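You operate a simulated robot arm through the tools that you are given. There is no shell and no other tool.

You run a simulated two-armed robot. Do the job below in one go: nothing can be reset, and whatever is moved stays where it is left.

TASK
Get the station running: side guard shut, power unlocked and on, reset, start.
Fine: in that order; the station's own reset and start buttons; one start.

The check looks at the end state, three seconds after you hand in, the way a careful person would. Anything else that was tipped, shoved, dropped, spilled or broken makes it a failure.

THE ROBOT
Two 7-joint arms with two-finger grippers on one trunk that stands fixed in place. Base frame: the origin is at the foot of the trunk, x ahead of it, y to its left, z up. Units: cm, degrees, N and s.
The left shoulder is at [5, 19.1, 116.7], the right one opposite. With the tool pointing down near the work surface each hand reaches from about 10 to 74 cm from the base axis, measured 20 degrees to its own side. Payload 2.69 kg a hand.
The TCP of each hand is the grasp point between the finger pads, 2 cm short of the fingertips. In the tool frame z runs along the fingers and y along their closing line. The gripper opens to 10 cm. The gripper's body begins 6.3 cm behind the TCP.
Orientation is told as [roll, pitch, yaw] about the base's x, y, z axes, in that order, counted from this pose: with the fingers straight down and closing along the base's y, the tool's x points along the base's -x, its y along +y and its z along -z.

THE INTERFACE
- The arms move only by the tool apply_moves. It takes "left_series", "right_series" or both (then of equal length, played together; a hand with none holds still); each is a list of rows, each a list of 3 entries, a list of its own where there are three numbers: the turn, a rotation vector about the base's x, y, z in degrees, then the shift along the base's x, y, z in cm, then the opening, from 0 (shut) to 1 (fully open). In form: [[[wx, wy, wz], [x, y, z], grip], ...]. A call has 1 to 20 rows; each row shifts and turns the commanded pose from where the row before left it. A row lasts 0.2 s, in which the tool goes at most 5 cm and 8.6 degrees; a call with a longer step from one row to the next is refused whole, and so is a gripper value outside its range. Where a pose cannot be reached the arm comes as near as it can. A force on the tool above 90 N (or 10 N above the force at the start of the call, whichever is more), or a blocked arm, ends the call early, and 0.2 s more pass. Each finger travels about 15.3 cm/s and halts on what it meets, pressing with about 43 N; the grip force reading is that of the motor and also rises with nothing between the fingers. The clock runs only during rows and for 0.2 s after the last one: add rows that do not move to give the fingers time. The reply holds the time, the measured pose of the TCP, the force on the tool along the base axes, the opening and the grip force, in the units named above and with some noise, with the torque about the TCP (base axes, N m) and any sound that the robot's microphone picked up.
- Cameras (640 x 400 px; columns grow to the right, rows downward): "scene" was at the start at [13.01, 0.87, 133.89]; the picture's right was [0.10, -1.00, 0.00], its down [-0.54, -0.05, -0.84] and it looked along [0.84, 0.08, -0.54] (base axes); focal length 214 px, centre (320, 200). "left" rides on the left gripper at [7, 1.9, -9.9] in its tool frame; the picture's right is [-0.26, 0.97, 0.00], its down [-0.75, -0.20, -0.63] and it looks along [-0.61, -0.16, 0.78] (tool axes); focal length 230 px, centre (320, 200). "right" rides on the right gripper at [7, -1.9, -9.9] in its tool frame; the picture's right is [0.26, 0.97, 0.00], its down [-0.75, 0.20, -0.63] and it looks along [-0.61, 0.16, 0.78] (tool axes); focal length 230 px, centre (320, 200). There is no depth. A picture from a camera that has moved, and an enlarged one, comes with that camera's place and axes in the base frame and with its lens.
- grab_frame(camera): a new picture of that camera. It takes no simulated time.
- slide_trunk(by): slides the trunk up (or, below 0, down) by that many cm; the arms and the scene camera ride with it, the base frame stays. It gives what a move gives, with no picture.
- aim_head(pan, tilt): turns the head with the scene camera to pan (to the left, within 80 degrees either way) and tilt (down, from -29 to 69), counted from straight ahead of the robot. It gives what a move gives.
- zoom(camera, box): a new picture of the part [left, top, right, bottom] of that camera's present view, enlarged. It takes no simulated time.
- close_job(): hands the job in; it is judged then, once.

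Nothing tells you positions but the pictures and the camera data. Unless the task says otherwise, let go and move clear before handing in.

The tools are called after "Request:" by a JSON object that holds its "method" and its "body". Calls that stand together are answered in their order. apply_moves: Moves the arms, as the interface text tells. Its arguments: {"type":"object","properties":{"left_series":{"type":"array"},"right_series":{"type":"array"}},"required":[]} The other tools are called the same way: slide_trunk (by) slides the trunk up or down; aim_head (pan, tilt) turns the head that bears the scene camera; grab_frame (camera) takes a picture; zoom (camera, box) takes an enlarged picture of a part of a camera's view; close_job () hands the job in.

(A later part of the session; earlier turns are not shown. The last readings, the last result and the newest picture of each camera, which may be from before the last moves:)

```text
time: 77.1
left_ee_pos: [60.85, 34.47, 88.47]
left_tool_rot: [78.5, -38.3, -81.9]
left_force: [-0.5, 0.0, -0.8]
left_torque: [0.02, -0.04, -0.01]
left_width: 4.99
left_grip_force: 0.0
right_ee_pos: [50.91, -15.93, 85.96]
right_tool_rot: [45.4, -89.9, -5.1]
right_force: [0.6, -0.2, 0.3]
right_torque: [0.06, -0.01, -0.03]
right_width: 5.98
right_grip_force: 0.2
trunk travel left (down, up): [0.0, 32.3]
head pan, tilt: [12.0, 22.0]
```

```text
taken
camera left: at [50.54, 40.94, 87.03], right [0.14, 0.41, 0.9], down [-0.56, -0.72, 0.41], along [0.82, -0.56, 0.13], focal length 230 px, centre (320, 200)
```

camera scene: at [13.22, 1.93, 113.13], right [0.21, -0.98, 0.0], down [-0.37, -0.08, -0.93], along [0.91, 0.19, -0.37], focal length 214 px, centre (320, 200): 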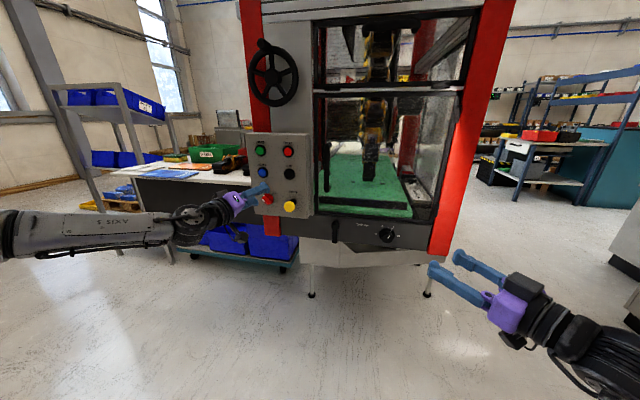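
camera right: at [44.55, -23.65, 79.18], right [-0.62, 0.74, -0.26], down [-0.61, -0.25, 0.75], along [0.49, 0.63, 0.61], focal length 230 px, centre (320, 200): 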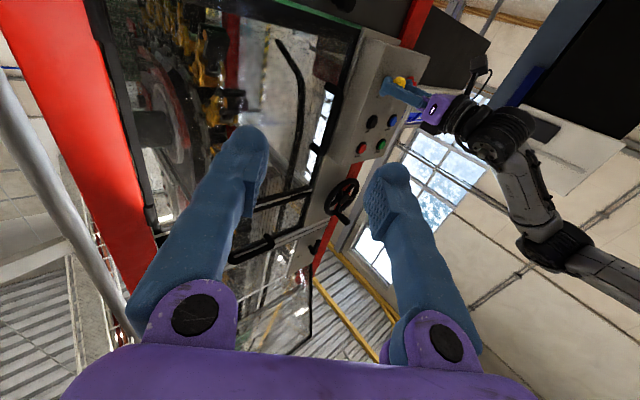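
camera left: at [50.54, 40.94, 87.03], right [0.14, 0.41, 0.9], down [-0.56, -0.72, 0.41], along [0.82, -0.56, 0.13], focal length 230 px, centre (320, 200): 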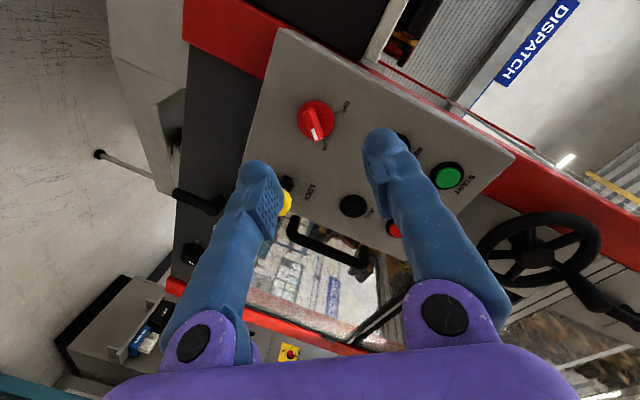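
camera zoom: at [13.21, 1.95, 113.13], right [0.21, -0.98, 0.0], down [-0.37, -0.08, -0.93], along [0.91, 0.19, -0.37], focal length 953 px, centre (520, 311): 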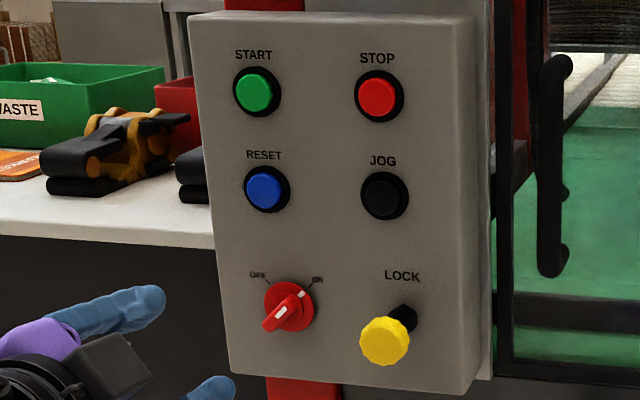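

The switch pointer is on ON. Next is the blue RESET at about [75.6,34.1,95.4]: I'll close the left fingers, roll back to level, and line up with it about 6 cm off.

Request:
{"method": "apply_moves", "body": {"left_series": [[[-6.5, 0, 0], [0, 0, 1.0], 0.4], [[-6.5, 0, 0], [0, 0, 1.0], 0.2], [[-6.5, 0, 0], [0.8, 0, 1.0], 0.1], [[-6.5, 0, 0], [1.2, 0, 1.0], 0], [[-6.5, 0, 0], [1.2, 0, 1.0], 0], [[-6.5, 0, 0], [1.2, 0, 1.0], 0], [[-6.5, 0, 0], [1.2, -0.1, 1.0], 0], [[0, 0, 0], [1.2, 0, 0], 0], [[0, 0, 0], [0, 0, 0], 0]]}}

Request:
{"method": "zoom", "body": {"camera": "scene", "box": [230, 130, 320, 220]}}

Request:
{"method": "grab_frame", "body": {"camera": "left"}}

Request:
{"method": "zoom", "body": {"camera": "right", "box": [320, 30, 500, 170]}}

```text
time: 79.1
left_ee_pos: [67.67, 34.31, 95.5]
left_tool_rot: [36.0, -81.4, -42.2]
left_force: [-0.4, 0.8, 0.6]
left_torque: [0.02, -0.03, 0.03]
left_width: 0.01
left_grip_force: 29.5
right_ee_pos: [50.86, -15.81, 86.18]
right_tool_rot: [47.8, -89.9, -7.5]
right_force: [-0.4, 0.8, -0.1]
right_torque: [0.03, 0.04, 0.02]
right_width: 5.97
right_grip_force: 0.0
trunk travel left (down, up): [0.0, 32.3]
head pan, tilt: [12.0, 22.0]
```

```text
4.44 times, centred on (275, 175) of scene
camera zoom: at [13.23, 1.94, 113.13], right [0.21, -0.98, 0.0], down [-0.37, -0.08, -0.93], along [0.91, 0.19, -0.37], focal length 953 px, centre (520, 311)
```

zoom: 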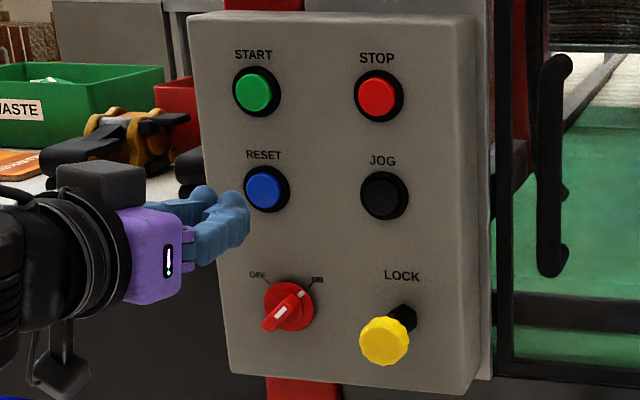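

```text
taken
camera left: at [57.37, 37.86, 89.82], right [0.14, 0.93, 0.34], down [-0.56, -0.21, 0.8], along [0.82, -0.3, 0.49], focal length 230 px, centre (320, 200)
```

left: 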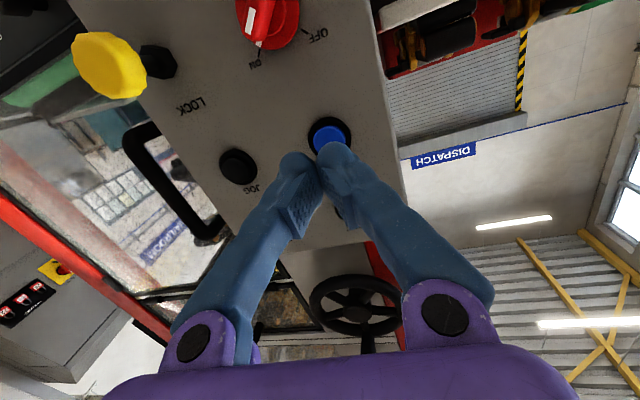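

```text
2.86 times, centred on (410, 100) of right
camera zoom: at [44.56, -23.66, 79.18], right [-0.62, 0.74, -0.26], down [-0.61, -0.25, 0.75], along [0.49, 0.63, 0.61], focal length 657 px, centre (63, 486)
```

zoom: 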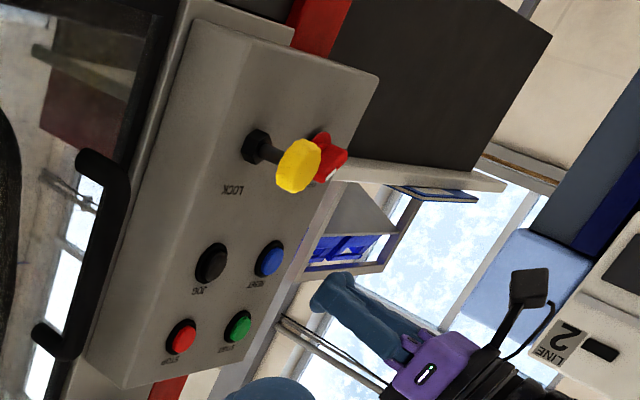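

The closed fingertips are in line with RESET (tip about [69.7,34.1,95.3]). Approaching to just short of the cap.

Request:
{"method": "apply_moves", "body": {"left_series": [[[0, 0, 0], [1.5, 0, 0], 0], [[0, 0, 0], [1.5, 0, 0], 0], [[0, 0, 0], [1.0, 0, 0], 0], [[0, 0, 0], [0, 0, 0], 0]]}}

Request:
{"method": "zoom", "body": {"camera": "scene", "box": [230, 130, 320, 220]}}

Request:
{"method": "zoom", "body": {"camera": "left", "box": [250, 80, 410, 220]}}

Request:
{"method": "zoom", "body": {"camera": "right", "box": [350, 60, 450, 140]}}

```text
time: 80.1
left_ee_pos: [71.66, 34.33, 95.46]
left_tool_rot: [36.5, -81.4, -42.5]
left_force: [-0.1, 0.1, 1.2]
left_torque: [-0.01, 0.03, -0.01]
left_width: 0.0
left_grip_force: 29.8
right_ee_pos: [51.0, -15.92, 86.15]
right_tool_rot: [47.5, -89.9, -7.5]
right_force: [0.9, -0.1, -0.2]
right_torque: [-0.01, -0.02, 0.0]
right_width: 6.0
right_grip_force: 0.1
trunk travel left (down, up): [0.0, 32.3]
head pan, tilt: [12.0, 22.0]
```

```text
4.44 times, centred on (275, 175) of scene
camera zoom: at [13.22, 1.94, 113.13], right [0.21, -0.98, 0.0], down [-0.37, -0.08, -0.93], along [0.91, 0.19, -0.37], focal length 953 px, centre (520, 311)
```

zoom: 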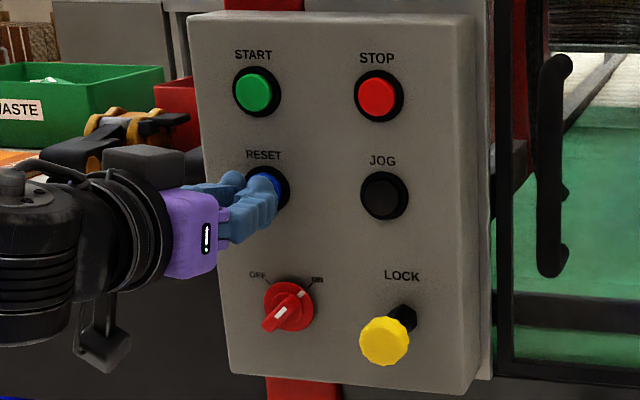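

```text
2.86 times, centred on (330, 150) of left
camera zoom: at [61.43, 37.85, 89.85], right [0.14, 0.93, 0.34], down [-0.56, -0.21, 0.8], along [0.82, -0.3, 0.49], focal length 657 px, centre (291, 343)
```

zoom: 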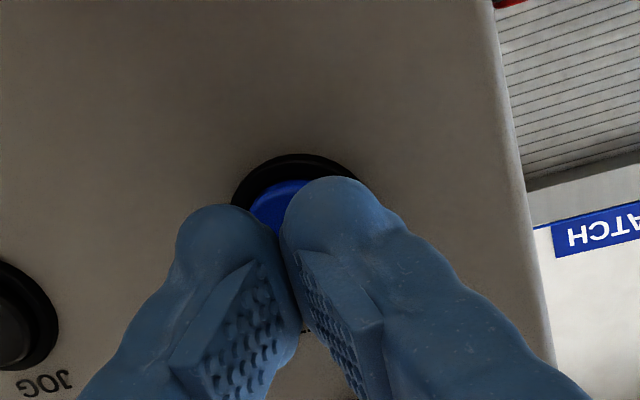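

```text
5.00 times, centred on (400, 100) of right
camera zoom: at [44.55, -23.66, 79.18], right [-0.62, 0.74, -0.26], down [-0.61, -0.25, 0.75], along [0.49, 0.63, 0.61], focal length 1150 px, centre (-80, 700)
```

zoom: 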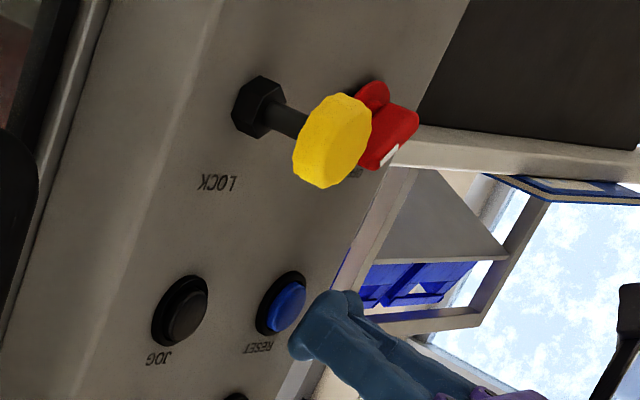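

The tips are about 1 cm from the cap. Easing in with small steps and watching the force.

Request:
{"method": "apply_moves", "body": {"left_series": [[[0, 0, 0], [0.5, 0, 0], 0], [[0, 0, 0], [0.4, 0, 0], 0], [[0, 0, 0], [0, 0, 0], 0]]}}

Request:
{"method": "zoom", "body": {"camera": "right", "box": [350, 60, 450, 140]}}

```text
time: 80.9
left_ee_pos: [72.73, 34.34, 95.4]
left_tool_rot: [36.6, -81.5, -42.5]
left_force: [0.1, 0.1, -0.4]
left_torque: [0.02, 0.03, -0.01]
left_width: 0.0
left_grip_force: 29.7
right_ee_pos: [50.93, -15.96, 86.06]
right_tool_rot: [46.8, -90.0, -6.6]
right_force: [-0.9, -0.5, -0.2]
right_torque: [0.01, -0.02, -0.02]
right_width: 6.02
right_grip_force: 0.0
trunk travel left (down, up): [0.0, 32.3]
head pan, tilt: [12.0, 22.0]
```

```text
5.00 times, centred on (400, 100) of right
camera zoom: at [44.55, -23.66, 79.18], right [-0.62, 0.74, -0.26], down [-0.61, -0.25, 0.75], along [0.49, 0.63, 0.61], focal length 1150 px, centre (-80, 700)
```

zoom: 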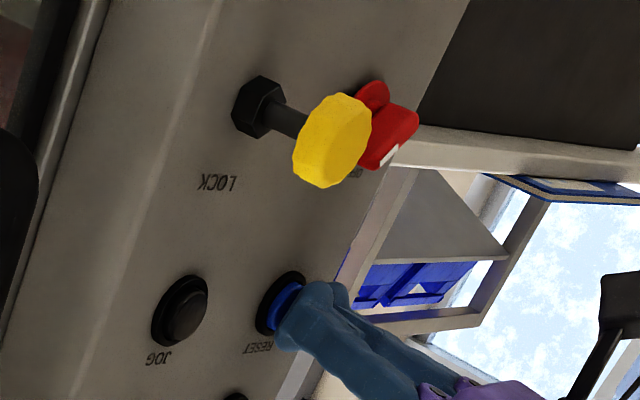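

Request:
{"method": "apply_moves", "body": {"left_series": [[[0, 0, 0], [0.3, 0, 0], 0], [[0, 0, 0], [0.3, 0, 0], 0]]}}

Request:
{"method": "zoom", "body": {"camera": "right", "box": [370, 90, 430, 140]}}

```text
time: 81.5
left_ee_pos: [73.2, 34.36, 95.47]
left_tool_rot: [36.2, -81.5, -42.2]
left_force: [-4.4, 0.4, -0.5]
left_torque: [-0.01, 0.0, 0.03]
left_width: 0.0
left_grip_force: 29.8
right_ee_pos: [50.97, -15.9, 86.03]
right_tool_rot: [45.7, -89.9, -5.5]
right_force: [0.5, -0.1, 0.0]
right_torque: [0.0, 0.0, -0.01]
right_width: 6.0
right_grip_force: 0.0
trunk travel left (down, up): [0.0, 32.3]
head pan, tilt: [12.0, 22.0]
heard: click
```

```text
8.00 times, centred on (400, 115) of right
camera zoom: at [44.53, -23.65, 79.2], right [-0.62, 0.74, -0.26], down [-0.61, -0.25, 0.75], along [0.49, 0.63, 0.61], focal length 1841 px, centre (-320, 880)
```

zoom: 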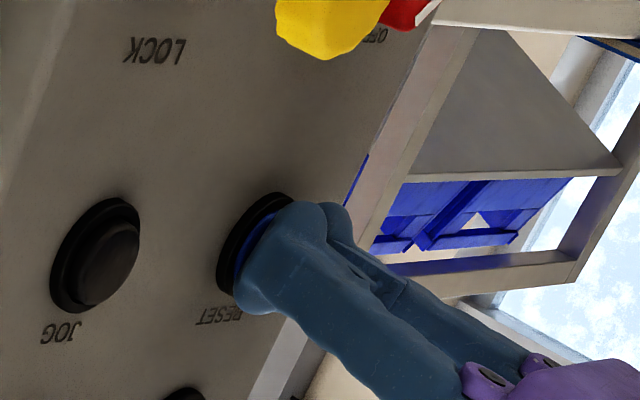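

RESET clicked at about 4 N. Backing straight off and checking the panel for any change.

Request:
{"method": "apply_moves", "body": {"left_series": [[[0, 0, 0], [-1.0, 0, 0], 0], [[0, 0, 0], [-2.0, 0, 0], 0], [[0, 0, 0], [-2.5, 0, 0], 0], [[0, 0, 0], [-2.5, 0.5, 0], 0], [[0, 0, 0], [0, 0, 0], 0]]}}

Request:
{"method": "zoom", "body": {"camera": "scene", "box": [230, 130, 320, 220]}}

Request:
{"method": "grab_frame", "body": {"camera": "scene"}}

Request:
{"method": "grab_frame", "body": {"camera": "left"}}

```text
time: 82.7
left_ee_pos: [65.23, 34.91, 95.49]
left_tool_rot: [36.4, -81.3, -42.5]
left_force: [-0.4, 0.5, 1.1]
left_torque: [0.0, 0.01, 0.02]
left_width: 0.0
left_grip_force: 30.0
right_ee_pos: [50.9, -15.96, 86.05]
right_tool_rot: [45.1, -89.9, -4.9]
right_force: [-0.1, 0.8, 0.0]
right_torque: [0.03, 0.02, 0.02]
right_width: 6.01
right_grip_force: 0.1
trunk travel left (down, up): [0.0, 32.3]
head pan, tilt: [12.0, 22.0]
```

```text
4.44 times, centred on (275, 175) of scene
camera zoom: at [13.2, 1.95, 113.13], right [0.21, -0.98, 0.0], down [-0.37, -0.08, -0.93], along [0.91, 0.19, -0.37], focal length 953 px, centre (520, 311)
```

zoom: 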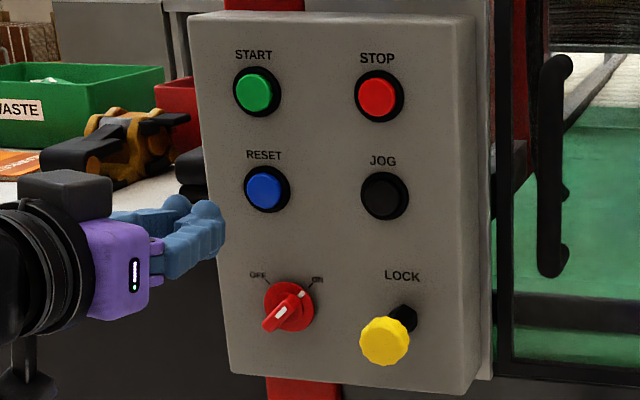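

```text
taken
camera scene: at [13.2, 1.95, 113.13], right [0.21, -0.98, 0.0], down [-0.37, -0.08, -0.93], along [0.91, 0.19, -0.37], focal length 214 px, centre (320, 200)
```

scene: 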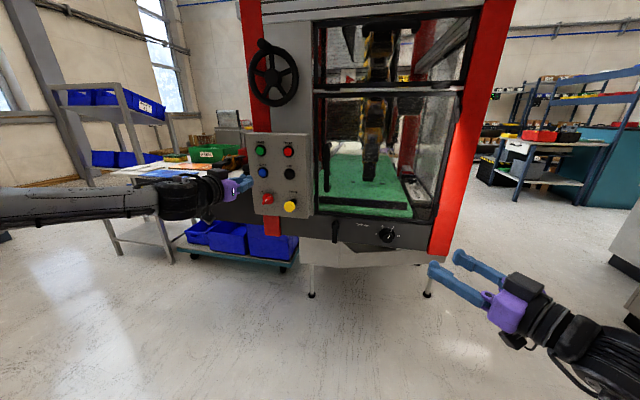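

```text
taken
camera left: at [54.99, 38.43, 89.82], right [0.14, 0.93, 0.34], down [-0.56, -0.21, 0.8], along [0.82, -0.3, 0.49], focal length 230 px, centre (320, 200)
```

left: 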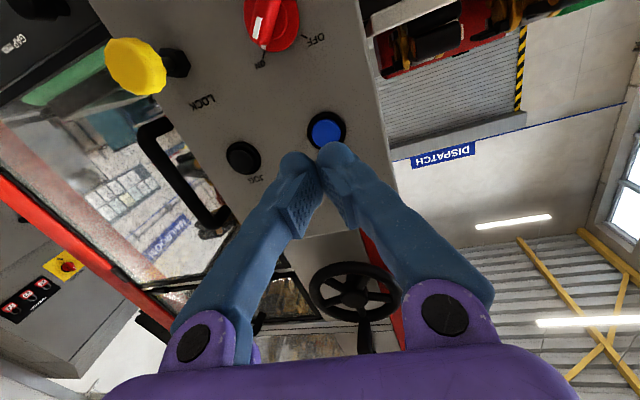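

RESET pressed once, with no lamp on the panel itself. Before the single START, I'll look up for any status light and re-check the guard and switch.

Request:
{"method": "aim_head", "body": {"pan": 5, "tilt": -20}}

Request:
{"method": "grab_frame", "body": {"camera": "scene"}}

```text
time: 83.8
left_ee_pos: [65.33, 34.98, 95.44]
left_tool_rot: [36.3, -81.4, -42.5]
left_force: [0.5, -0.2, 0.0]
left_torque: [-0.03, 0.01, 0.01]
left_width: 0.01
left_grip_force: 29.8
right_ee_pos: [50.92, -15.87, 86.09]
right_tool_rot: [46.4, -89.9, -6.2]
right_force: [0.4, 0.0, -0.3]
right_torque: [-0.03, 0.01, 0.01]
right_width: 5.98
right_grip_force: 0.1
trunk travel left (down, up): [0.0, 32.3]
head pan, tilt: [5.0, -20.0]
```

```text
taken
camera scene: at [11.72, 0.67, 119.61], right [0.09, -1.0, 0.0], down [0.34, 0.03, -0.94], along [0.94, 0.08, 0.34], focal length 214 px, centre (320, 200)
```

scene: 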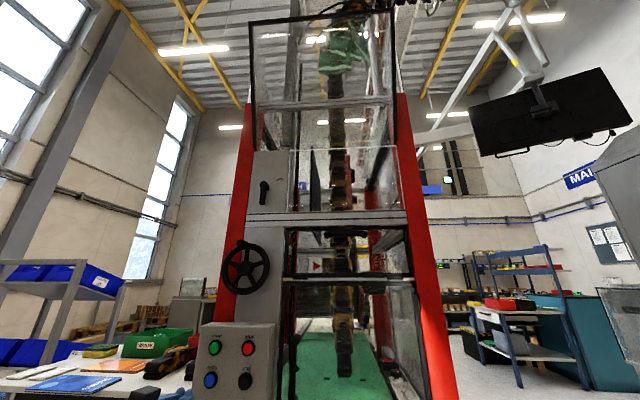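

Request:
{"method": "zoom", "body": {"camera": "scene", "box": [220, 140, 470, 340]}}

Request:
{"method": "zoom", "body": {"camera": "scene", "box": [230, 0, 430, 160]}}

Request:
{"method": "zoom", "body": {"camera": "scene", "box": [440, 50, 640, 200]}}

```text
2.00 times, centred on (345, 240) of scene
camera zoom: at [11.72, 0.67, 119.61], right [0.09, -1.0, 0.0], down [0.34, 0.03, -0.94], along [0.94, 0.08, 0.34], focal length 429 px, centre (270, 120)
```

zoom: 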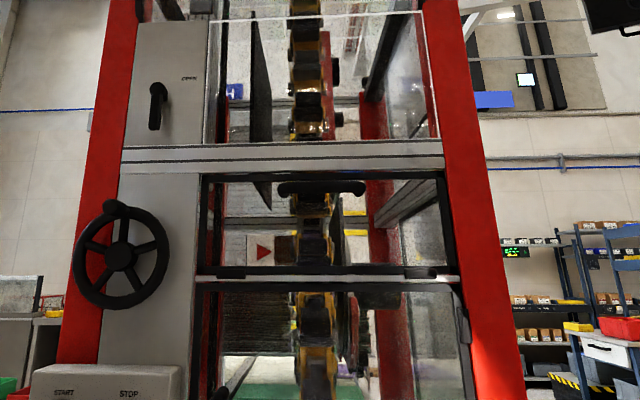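

```text
2.50 times, centred on (330, 80) of scene
camera zoom: at [11.72, 0.67, 119.61], right [0.09, -1.0, 0.0], down [0.34, 0.03, -0.94], along [0.94, 0.08, 0.34], focal length 536 px, centre (295, 500)
```

zoom: 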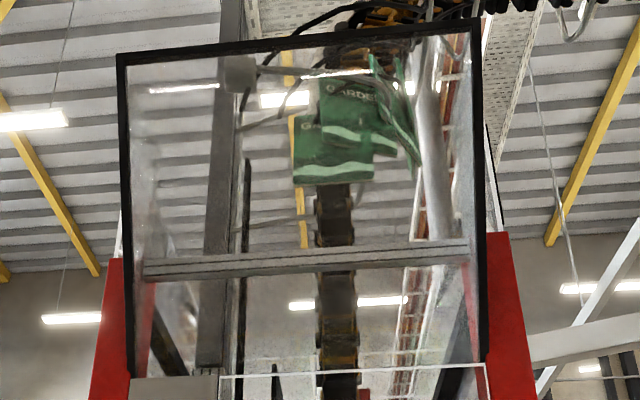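

```text
2.67 times, centred on (540, 125) of scene
camera zoom: at [11.72, 0.67, 119.61], right [0.09, -1.0, 0.0], down [0.34, 0.03, -0.94], along [0.94, 0.08, 0.34], focal length 572 px, centre (-267, 400)
```

zoom: 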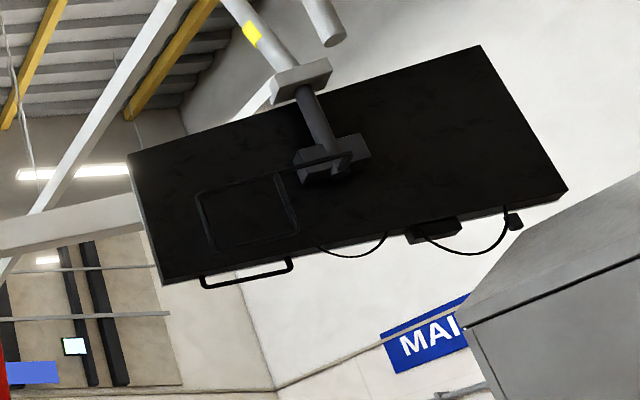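

No status light is visible and the other guards look shut. I'll re-check the closed guard from two viewpoints before the START press.

Request:
{"method": "aim_head", "body": {"pan": 5, "tilt": 25}}

Request:
{"method": "zoom", "body": {"camera": "scene", "box": [265, 175, 335, 225]}}

Request:
{"method": "zoom", "body": {"camera": "scene", "box": [360, 175, 430, 225]}}

Request:
{"method": "zoom", "body": {"camera": "scene", "box": [260, 50, 440, 230]}}

Request:
{"method": "grab_frame", "body": {"camera": "right"}}

```text
time: 84.9
left_ee_pos: [65.25, 34.75, 95.41]
left_tool_rot: [36.4, -81.4, -42.6]
left_force: [1.0, 0.5, 0.5]
left_torque: [0.06, 0.02, 0.0]
left_width: 0.02
left_grip_force: 29.8
right_ee_pos: [50.96, -15.95, 86.04]
right_tool_rot: [47.5, -89.9, -7.3]
right_force: [0.1, 0.5, -0.2]
right_torque: [-0.01, -0.01, 0.01]
right_width: 6.0
right_grip_force: 0.0
trunk travel left (down, up): [0.0, 32.3]
head pan, tilt: [5.0, 25.0]
```

```text
8.00 times, centred on (300, 200) of scene
camera zoom: at [13.32, 0.81, 112.65], right [0.09, -1.0, 0.0], down [-0.42, -0.04, -0.91], along [0.9, 0.08, -0.42], focal length 1716 px, centre (480, 200)
```

zoom: 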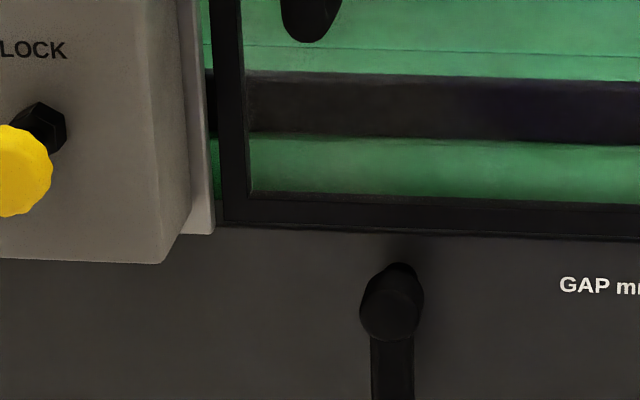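

```text
8.00 times, centred on (395, 200) of scene
camera zoom: at [13.32, 0.81, 112.65], right [0.09, -1.0, 0.0], down [-0.42, -0.04, -0.91], along [0.9, 0.08, -0.42], focal length 1716 px, centre (-280, 200)
```

zoom: 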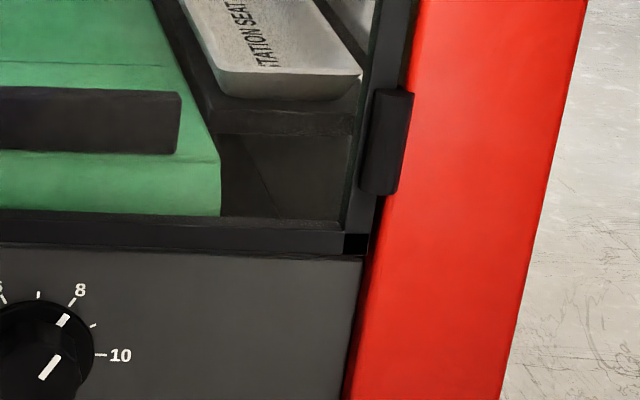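

```text
2.22 times, centred on (350, 140) of scene
camera zoom: at [13.32, 0.81, 112.65], right [0.09, -1.0, 0.0], down [-0.42, -0.04, -0.91], along [0.9, 0.08, -0.42], focal length 477 px, centre (253, 333)
```

zoom: 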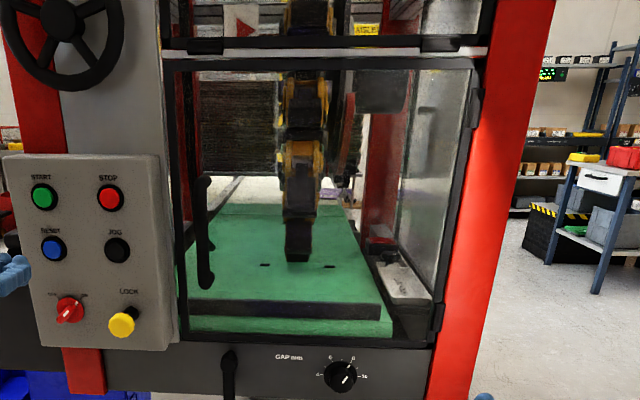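

```text
taken
camera right: at [44.55, -23.65, 79.18], right [-0.62, 0.74, -0.26], down [-0.61, -0.25, 0.75], along [0.49, 0.63, 0.61], focal length 230 px, centre (320, 200)
```

right: 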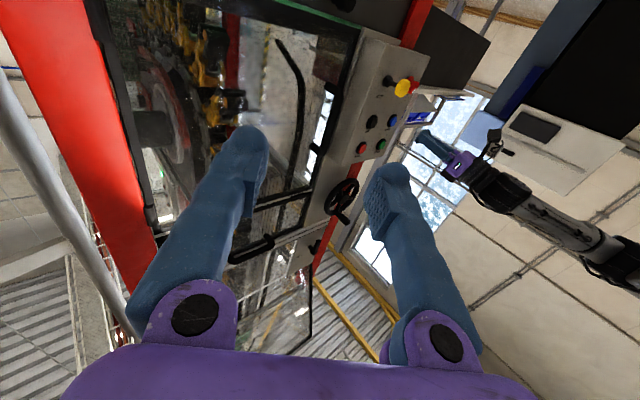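

Request:
{"method": "zoom", "body": {"camera": "scene", "box": [265, 195, 345, 255]}}

Request:
{"method": "zoom", "body": {"camera": "scene", "box": [345, 195, 425, 255]}}

Request:
{"method": "zoom", "body": {"camera": "right", "box": [270, 20, 390, 120]}}

Request:
{"method": "zoom", "body": {"camera": "right", "box": [240, 130, 380, 270]}}

```text
6.67 times, centred on (305, 225) of scene
camera zoom: at [13.32, 0.81, 112.65], right [0.09, -1.0, 0.0], down [-0.42, -0.04, -0.91], along [0.9, 0.08, -0.42], focal length 1430 px, centre (420, 33)
```

zoom: 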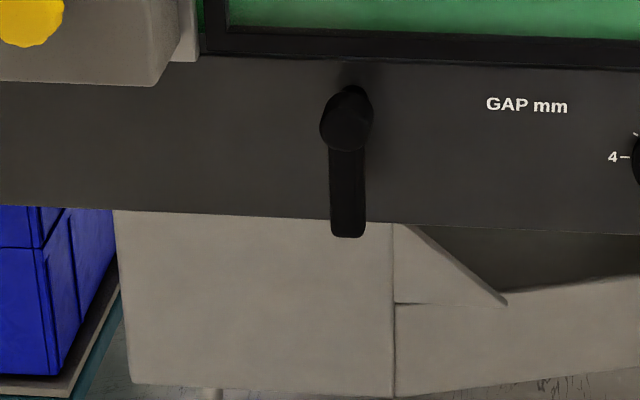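

```text
6.67 times, centred on (385, 225) of scene
camera zoom: at [13.32, 0.81, 112.65], right [0.09, -1.0, 0.0], down [-0.42, -0.04, -0.91], along [0.9, 0.08, -0.42], focal length 1430 px, centre (-113, 33)
```

zoom: 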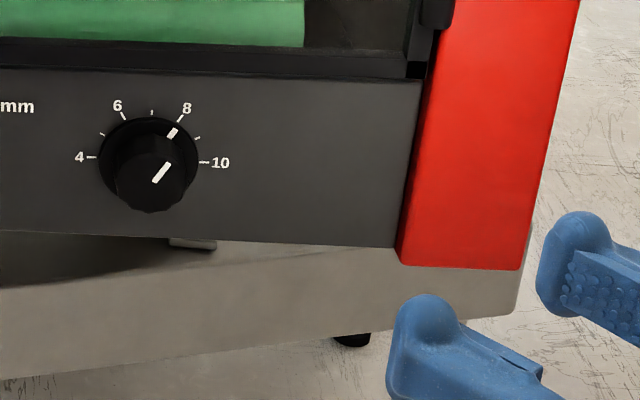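

```text
4.00 times, centred on (330, 70) of right
camera zoom: at [44.55, -23.65, 79.18], right [-0.62, 0.74, -0.26], down [-0.61, -0.25, 0.75], along [0.49, 0.63, 0.61], focal length 920 px, centre (280, 720)
```

zoom: 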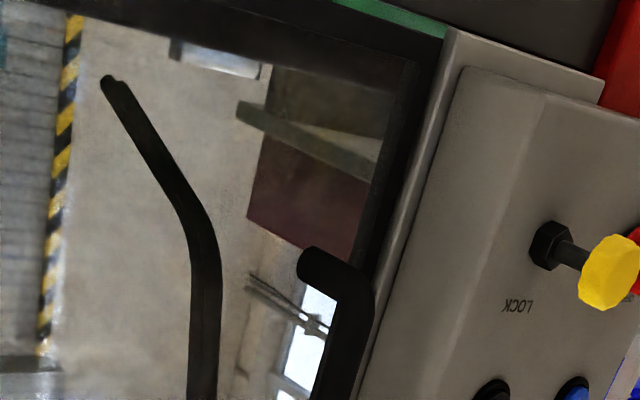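

```text
2.86 times, centred on (310, 200) of right
camera zoom: at [44.55, -23.65, 79.18], right [-0.62, 0.74, -0.26], down [-0.61, -0.25, 0.75], along [0.49, 0.63, 0.61], focal length 657 px, centre (349, 200)
```

zoom: 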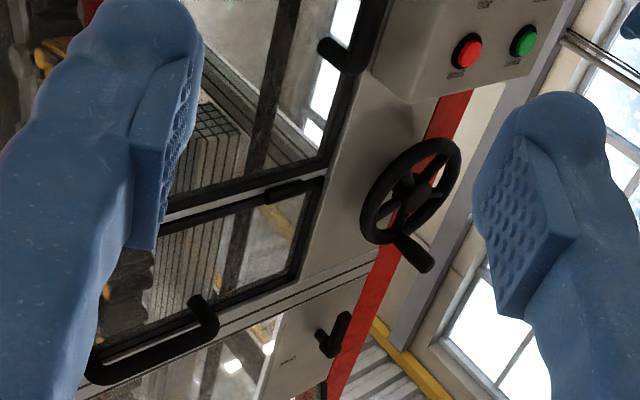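

The guard edge is flush with the column in both views and parallel to the front plate, and it stopped firmly under load. Now I'll line up the closed fingertips with the green START at about [75.6,34.1,102.5].

Request:
{"method": "apply_moves", "body": {"left_series": [[[0, 0, 0], [0, -0.1, 2.0], 0], [[0, 0, 0], [0, -0.1, 2.0], 0], [[0, 0, 0], [0, -0.1, 2.0], 0], [[0, 0, 0], [1.0, -0.15, 1.2], 0], [[0, 0, 0], [1.4, 0, 0], 0], [[0, 0, 0], [0, 0, 0], 0]]}}

Request:
{"method": "grab_frame", "body": {"camera": "left"}}

Request:
{"method": "zoom", "body": {"camera": "scene", "box": [190, 100, 310, 210]}}

Request:
{"method": "zoom", "body": {"camera": "right", "box": [330, 80, 450, 180]}}

```text
time: 86.3
left_ee_pos: [67.59, 34.34, 102.66]
left_tool_rot: [36.5, -81.5, -42.4]
left_force: [0.5, 0.0, -0.1]
left_torque: [0.0, 0.02, 0.02]
left_width: 0.0
left_grip_force: 29.4
right_ee_pos: [50.84, -15.89, 86.06]
right_tool_rot: [47.0, -89.9, -6.9]
right_force: [0.0, -0.2, 0.2]
right_torque: [-0.02, 0.0, -0.02]
right_width: 6.01
right_grip_force: 0.0
trunk travel left (down, up): [0.0, 32.3]
head pan, tilt: [5.0, 25.0]
```

```text
taken
camera left: at [57.34, 37.82, 96.95], right [0.14, 0.93, 0.34], down [-0.56, -0.21, 0.8], along [0.82, -0.3, 0.49], focal length 230 px, centre (320, 200)
```

left: 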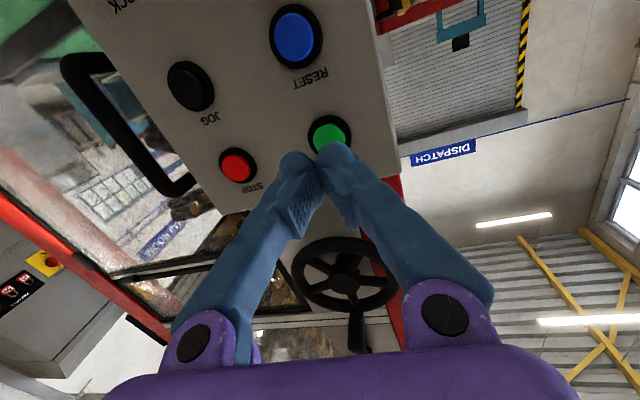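

```text
3.64 times, centred on (250, 155) of scene
camera zoom: at [13.33, 0.81, 112.65], right [0.09, -1.0, 0.0], down [-0.42, -0.04, -0.91], along [0.9, 0.08, -0.42], focal length 780 px, centre (574, 364)
```

zoom: 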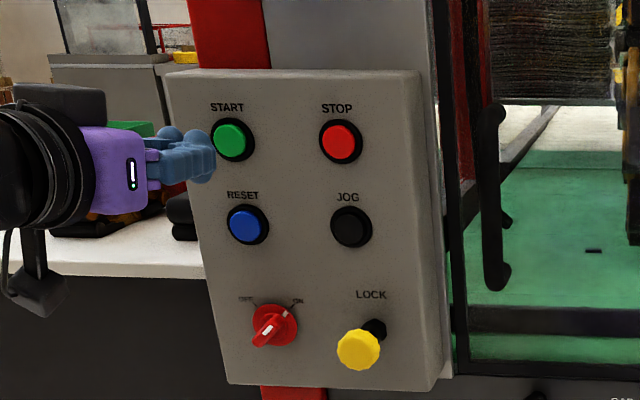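

```text
4.00 times, centred on (390, 130) of right
camera zoom: at [44.56, -23.66, 79.18], right [-0.62, 0.74, -0.26], down [-0.61, -0.25, 0.75], along [0.49, 0.63, 0.61], focal length 920 px, centre (40, 480)
```

zoom: 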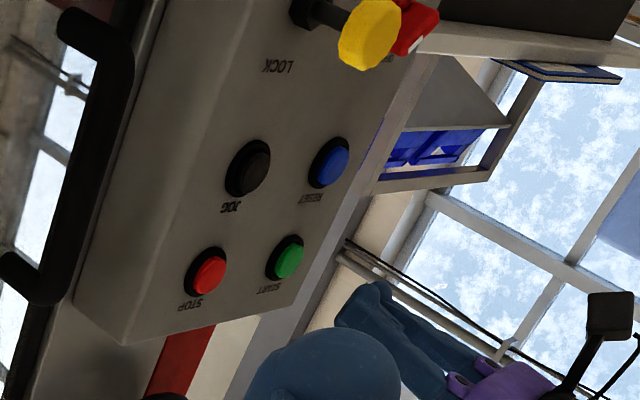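

START appears at the same spot in the wrist view as RESET did before its press, so the alignment is good. Approaching to just short of contact.

Request:
{"method": "apply_moves", "body": {"left_series": [[[0, 0, 0], [1.5, 0, 0], 0], [[0, 0, 0], [1.5, 0, 0], 0], [[0, 0, 0], [1.0, 0, 0], 0], [[0, 0, 0], [0.6, 0, 0], 0], [[0, 0, 0], [0, 0, 0], 0]]}}

Request:
{"method": "zoom", "body": {"camera": "left", "box": [250, 80, 410, 220]}}

Request:
{"method": "zoom", "body": {"camera": "right", "box": [370, 110, 440, 160]}}

```text
time: 87.5
left_ee_pos: [72.27, 34.31, 102.68]
left_tool_rot: [36.5, -81.3, -42.6]
left_force: [-0.3, -0.3, 0.8]
left_torque: [-0.07, 0.0, 0.0]
left_width: 0.03
left_grip_force: 29.4
right_ee_pos: [50.99, -15.86, 86.09]
right_tool_rot: [47.6, -89.9, -7.4]
right_force: [0.0, 0.7, -1.0]
right_torque: [0.0, 0.01, 0.01]
right_width: 6.0
right_grip_force: 0.1
trunk travel left (down, up): [0.0, 32.3]
head pan, tilt: [5.0, 25.0]
```

```text
2.86 times, centred on (330, 150) of left
camera zoom: at [61.98, 37.86, 97.12], right [0.14, 0.93, 0.34], down [-0.56, -0.21, 0.8], along [0.82, -0.3, 0.49], focal length 657 px, centre (291, 343)
```

zoom: 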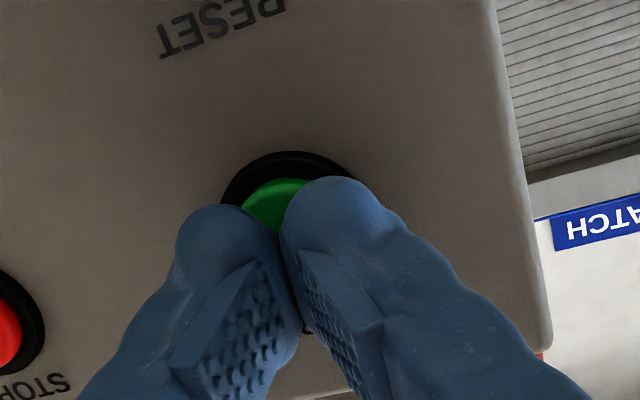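

```text
8.00 times, centred on (405, 135) of right
camera zoom: at [44.56, -23.66, 79.18], right [-0.62, 0.74, -0.26], down [-0.61, -0.25, 0.75], along [0.49, 0.63, 0.61], focal length 1841 px, centre (-360, 720)
```

zoom: 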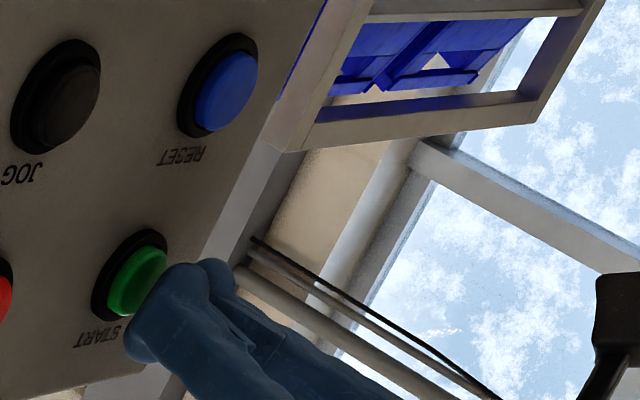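

Aligned and about half a centimetre off. One clean press and straight back off.

Request:
{"method": "apply_moves", "body": {"left_series": [[[0, 0, 0], [0.5, 0, 0], 0], [[0, 0, 0], [0.55, 0, 0], 0], [[0, 0, 0], [0.05, 0, 0], 0], [[0, 0, 0], [-1.5, 0, 0], 0], [[0, 0, 0], [-2.5, 0, 0], 0], [[0, 0, 0], [-3, 0.5, 0], 0], [[0, 0, 0], [0, 0, 0], 0]]}}

Request:
{"method": "grab_frame", "body": {"camera": "scene"}}

Request:
{"method": "grab_frame", "body": {"camera": "left"}}

```text
time: 89.1
left_ee_pos: [66.39, 34.75, 102.62]
left_tool_rot: [36.3, -81.4, -42.4]
left_force: [-0.2, 0.1, -0.3]
left_torque: [0.0, -0.01, -0.01]
left_width: 0.0
left_grip_force: 29.3
right_ee_pos: [50.99, -16.0, 86.1]
right_tool_rot: [44.3, -89.9, -4.0]
right_force: [0.3, -0.8, 0.3]
right_torque: [-0.02, -0.03, 0.0]
right_width: 5.99
right_grip_force: 0.1
trunk travel left (down, up): [0.0, 32.3]
head pan, tilt: [5.0, 25.0]
heard: click
```

```text
taken
camera scene: at [13.3, 0.82, 112.65], right [0.09, -1.0, 0.0], down [-0.42, -0.04, -0.91], along [0.9, 0.08, -0.42], focal length 214 px, centre (320, 200)
```

scene: 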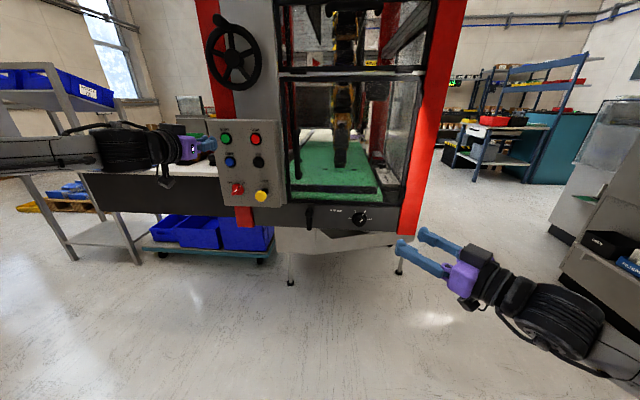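

```text
taken
camera left: at [56.14, 38.3, 96.99], right [0.14, 0.93, 0.34], down [-0.56, -0.21, 0.8], along [0.82, -0.3, 0.49], focal length 230 px, centre (320, 200)
```

left: 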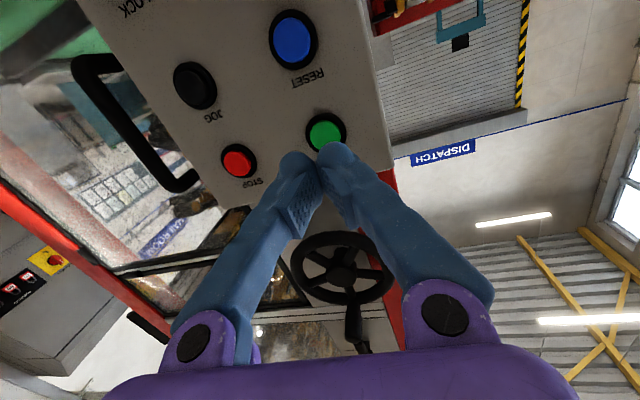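

START clicked once. I'll move the left hand clear of the panel and look at the station for signs that it's running and that everything is as it should be.

Request:
{"method": "apply_moves", "body": {"left_series": [[[0, 0, 0], [-3, 1, 0], 0], [[0, 0, 0], [-3, 1, 0], 0.1], [[0, 0, 0], [-2, 1, 0], 0.3], [[0, 0, 0], [0, 0, 0], 0.3], [[0, 0, 0], [0, 0, 0], 0.3]]}}

Request:
{"method": "zoom", "body": {"camera": "scene", "box": [200, 0, 440, 240]}}

Request:
{"method": "zoom", "body": {"camera": "scene", "box": [210, 110, 300, 210]}}

```text
time: 90.3
left_ee_pos: [58.32, 37.49, 102.66]
left_tool_rot: [36.3, -81.4, -42.5]
left_force: [0.4, 0.7, 0.8]
left_torque: [-0.06, 0.01, 0.01]
left_width: 3.0
left_grip_force: 0.0
right_ee_pos: [50.87, -15.84, 86.05]
right_tool_rot: [47.5, -89.9, -7.3]
right_force: [-0.2, -0.6, -0.2]
right_torque: [-0.02, -0.01, -0.01]
right_width: 6.01
right_grip_force: 0.1
trunk travel left (down, up): [0.0, 32.3]
head pan, tilt: [5.0, 25.0]
```

```text
1.67 times, centred on (320, 120) of scene
camera zoom: at [13.32, 0.81, 112.64], right [0.09, -1.0, 0.0], down [-0.42, -0.04, -0.91], along [0.9, 0.08, -0.42], focal length 358 px, centre (320, 333)
```

zoom: 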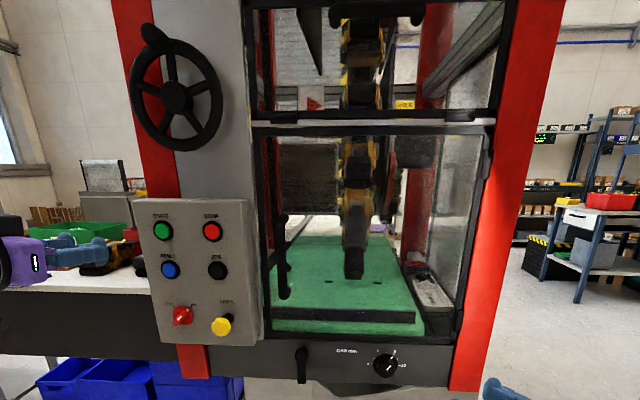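

```text
4.00 times, centred on (255, 160) of scene
camera zoom: at [13.32, 0.81, 112.64], right [0.09, -1.0, 0.0], down [-0.42, -0.04, -0.91], along [0.9, 0.08, -0.42], focal length 858 px, centre (580, 360)
```

zoom: 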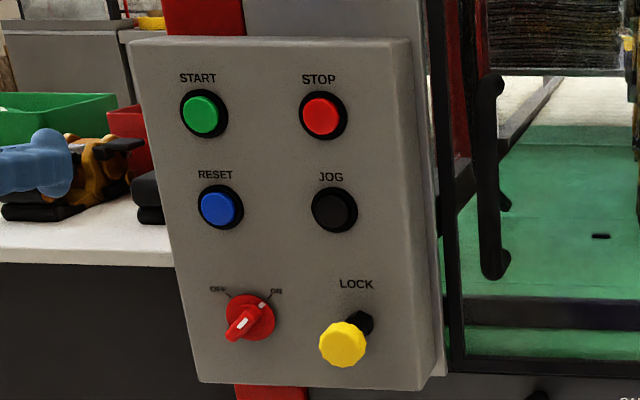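

The panel shows lock out, switch at ON. I'll look at the upper part of the station and the monitor again for any change since START.

Request:
{"method": "aim_head", "body": {"pan": 5, "tilt": -20}}

Request:
{"method": "grab_frame", "body": {"camera": "scene"}}

Request:
{"method": "zoom", "body": {"camera": "scene", "box": [220, 0, 440, 200]}}

```text
time: 91.4
left_ee_pos: [58.42, 37.57, 102.69]
left_tool_rot: [36.3, -81.4, -42.4]
left_force: [-0.6, 0.2, -0.4]
left_torque: [0.01, 0.01, -0.02]
left_width: 3.02
left_grip_force: 0.0
right_ee_pos: [50.89, -15.92, 86.14]
right_tool_rot: [45.9, -89.9, -5.8]
right_force: [0.1, 0.4, 0.2]
right_torque: [0.03, 0.02, 0.01]
right_width: 6.0
right_grip_force: 0.1
trunk travel left (down, up): [0.0, 32.3]
head pan, tilt: [5.0, -20.0]
```

```text
taken
camera scene: at [11.72, 0.67, 119.61], right [0.09, -1.0, 0.0], down [0.34, 0.03, -0.94], along [0.94, 0.08, 0.34], focal length 214 px, centre (320, 200)
```

scene: 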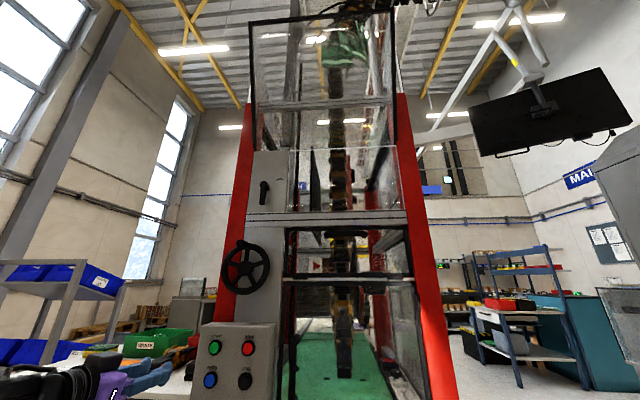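

```text
2.00 times, centred on (330, 100) of scene
camera zoom: at [11.72, 0.67, 119.61], right [0.09, -1.0, 0.0], down [0.34, 0.03, -0.94], along [0.94, 0.08, 0.34], focal length 429 px, centre (300, 400)
```

zoom: 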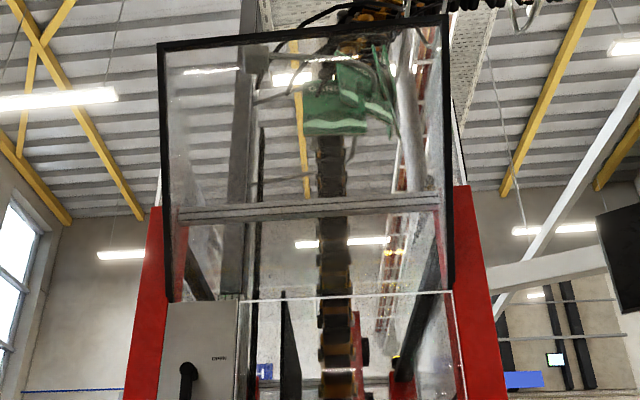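

The green carrier inside seems to have moved up since the earlier picture, which would mean the lift chain is running. I'll let a second pass and compare.

Request:
{"method": "apply_moves", "body": {"left_series": [[[0, 0, 0], [-1, 0.5, 0], 0.3], [[0, 0, 0], [0, 0, 0], 0.3], [[0, 0, 0], [0, 0, 0], 0.3], [[0, 0, 0], [0, 0, 0], 0.3], [[0, 0, 0], [0, 0, 0], 0.3]]}}

Request:
{"method": "zoom", "body": {"camera": "scene", "box": [220, 0, 440, 200]}}

Request:
{"method": "zoom", "body": {"camera": "scene", "box": [220, 140, 470, 340]}}

```text
time: 92.6
left_ee_pos: [57.41, 38.12, 102.73]
left_tool_rot: [36.5, -81.4, -42.6]
left_force: [0.2, -0.1, 0.4]
left_torque: [0.02, -0.03, 0.01]
left_width: 3.02
left_grip_force: 0.0
right_ee_pos: [50.94, -16.0, 86.15]
right_tool_rot: [47.0, -90.0, -6.8]
right_force: [0.1, 0.3, 0.9]
right_torque: [-0.01, 0.03, 0.01]
right_width: 5.99
right_grip_force: 0.1
trunk travel left (down, up): [0.0, 32.3]
head pan, tilt: [5.0, -20.0]
```

```text
2.00 times, centred on (330, 100) of scene
camera zoom: at [11.71, 0.67, 119.61], right [0.09, -1.0, 0.0], down [0.34, 0.03, -0.94], along [0.94, 0.08, 0.34], focal length 429 px, centre (300, 400)
```

zoom: 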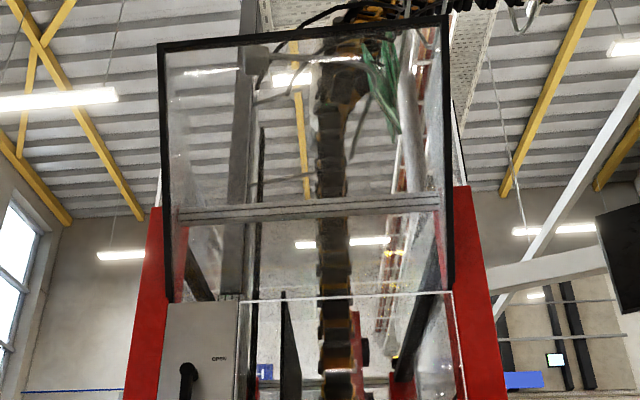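

```text
2.00 times, centred on (345, 240) of scene
camera zoom: at [11.71, 0.67, 119.61], right [0.09, -1.0, 0.0], down [0.34, 0.03, -0.94], along [0.94, 0.08, 0.34], focal length 429 px, centre (270, 120)
```

zoom: 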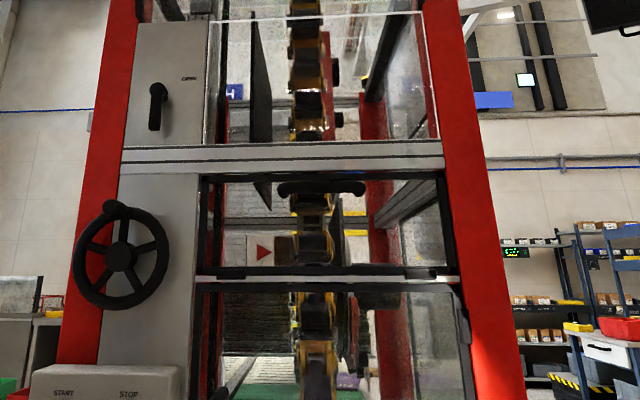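

Request:
{"method": "zoom", "body": {"camera": "scene", "box": [290, 0, 390, 80]}}

Request:
{"method": "apply_moves", "body": {"left_series": [[[0, 0, 0], [0, 0, 0], 0.3], [[0, 0, 0], [0, 0, 0], 0.3], [[0, 0, 0], [0, 0, 0], 0.3], [[0, 0, 0], [0, 0, 0], 0.3], [[0, 0, 0], [0, 0, 0], 0.3], [[0, 0, 0], [0, 0, 0], 0.3]]}}

Request:
{"method": "zoom", "body": {"camera": "scene", "box": [290, 0, 390, 80]}}

Request:
{"method": "zoom", "body": {"camera": "scene", "box": [300, 150, 380, 400]}}

```text
5.00 times, centred on (340, 40) of scene
camera zoom: at [11.71, 0.67, 119.61], right [0.09, -1.0, 0.0], down [0.34, 0.03, -0.94], along [0.94, 0.08, 0.34], focal length 1072 px, centre (220, 1000)
```

zoom: 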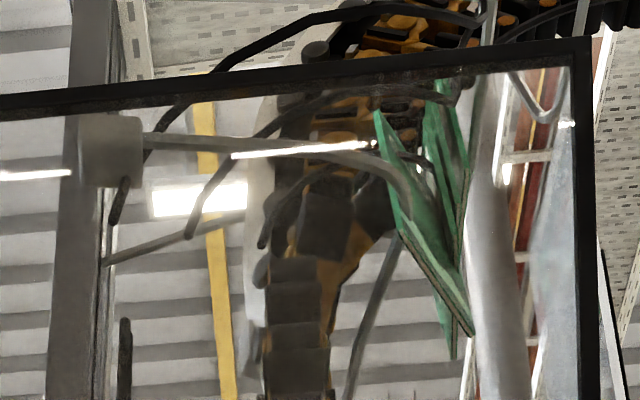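

```text
time: 94.0
left_ee_pos: [57.32, 38.09, 102.61]
left_tool_rot: [36.5, -81.5, -42.4]
left_force: [0.1, -0.3, -0.4]
left_torque: [-0.01, -0.01, -0.03]
left_width: 2.98
left_grip_force: 0.1
right_ee_pos: [51.0, -15.88, 86.04]
right_tool_rot: [47.0, -89.9, -6.7]
right_force: [-0.9, 0.3, 0.6]
right_torque: [0.03, -0.01, 0.0]
right_width: 5.96
right_grip_force: 0.1
trunk travel left (down, up): [0.0, 32.3]
head pan, tilt: [5.0, -20.0]
```

```text
5.00 times, centred on (340, 40) of scene
camera zoom: at [11.71, 0.67, 119.61], right [0.09, -1.0, 0.0], down [0.34, 0.03, -0.94], along [0.94, 0.08, 0.34], focal length 1072 px, centre (220, 1000)
```

zoom: 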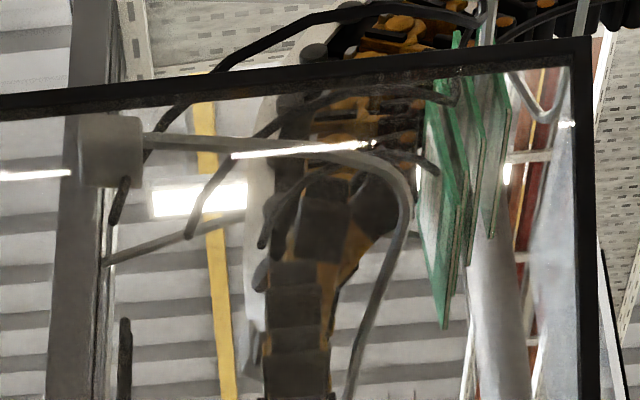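

```text
1.60 times, centred on (340, 275) of scene
camera zoom: at [11.71, 0.67, 119.61], right [0.09, -1.0, 0.0], down [0.34, 0.03, -0.94], along [0.94, 0.08, 0.34], focal length 343 px, centre (288, 80)
```

zoom: 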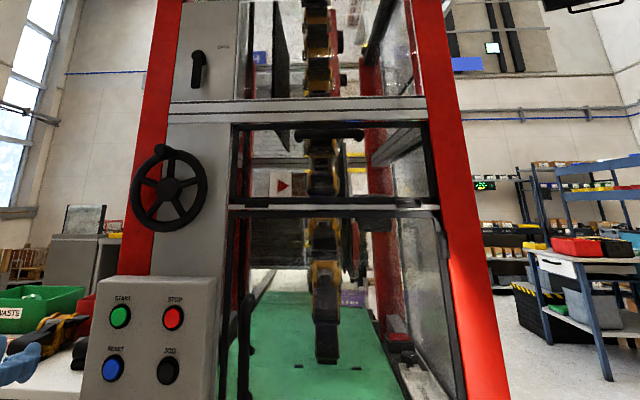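

The green carriers inside keep shifting from frame to frame, so the station is cycling. I'll take a final look at the work area and the left side before handing in.

Request:
{"method": "aim_head", "body": {"pan": 15, "tilt": 25}}

Request:
{"method": "grab_frame", "body": {"camera": "scene"}}

Request:
{"method": "zoom", "body": {"camera": "scene", "box": [220, 80, 480, 260]}}

```text
time: 95.2
left_ee_pos: [57.59, 38.17, 102.64]
left_tool_rot: [36.4, -81.4, -42.6]
left_force: [-0.8, 0.1, -0.3]
left_torque: [0.03, -0.02, 0.02]
left_width: 3.0
left_grip_force: 0.0
right_ee_pos: [50.85, -15.83, 86.09]
right_tool_rot: [47.4, -90.0, -7.3]
right_force: [0.8, 0.7, -0.1]
right_torque: [-0.02, -0.02, -0.01]
right_width: 6.0
right_grip_force: 0.1
trunk travel left (down, up): [0.0, 32.3]
head pan, tilt: [15.0, 25.0]
```

```text
taken
camera scene: at [13.04, 2.39, 112.65], right [0.26, -0.97, 0.0], down [-0.41, -0.11, -0.91], along [0.88, 0.23, -0.42], focal length 214 px, centre (320, 200)
```

scene: 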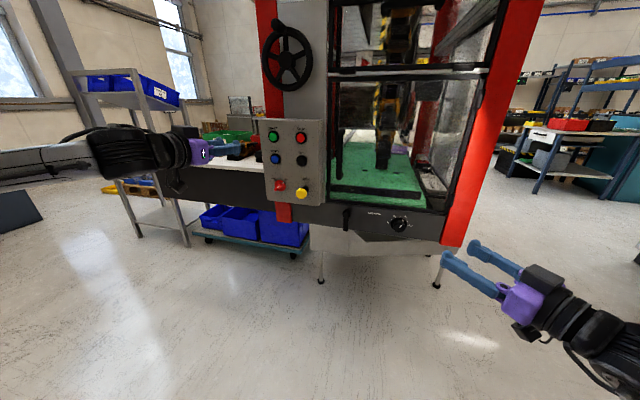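

```text
2.22 times, centred on (350, 170) of scene
camera zoom: at [13.04, 2.39, 112.65], right [0.26, -0.97, 0.0], down [-0.41, -0.11, -0.91], along [0.88, 0.23, -0.42], focal length 477 px, centre (253, 267)
```

zoom: 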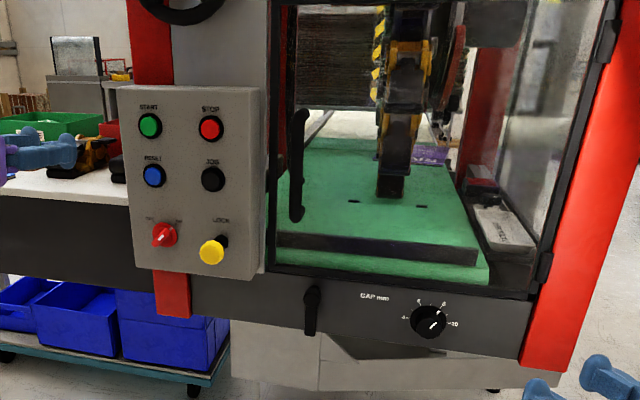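

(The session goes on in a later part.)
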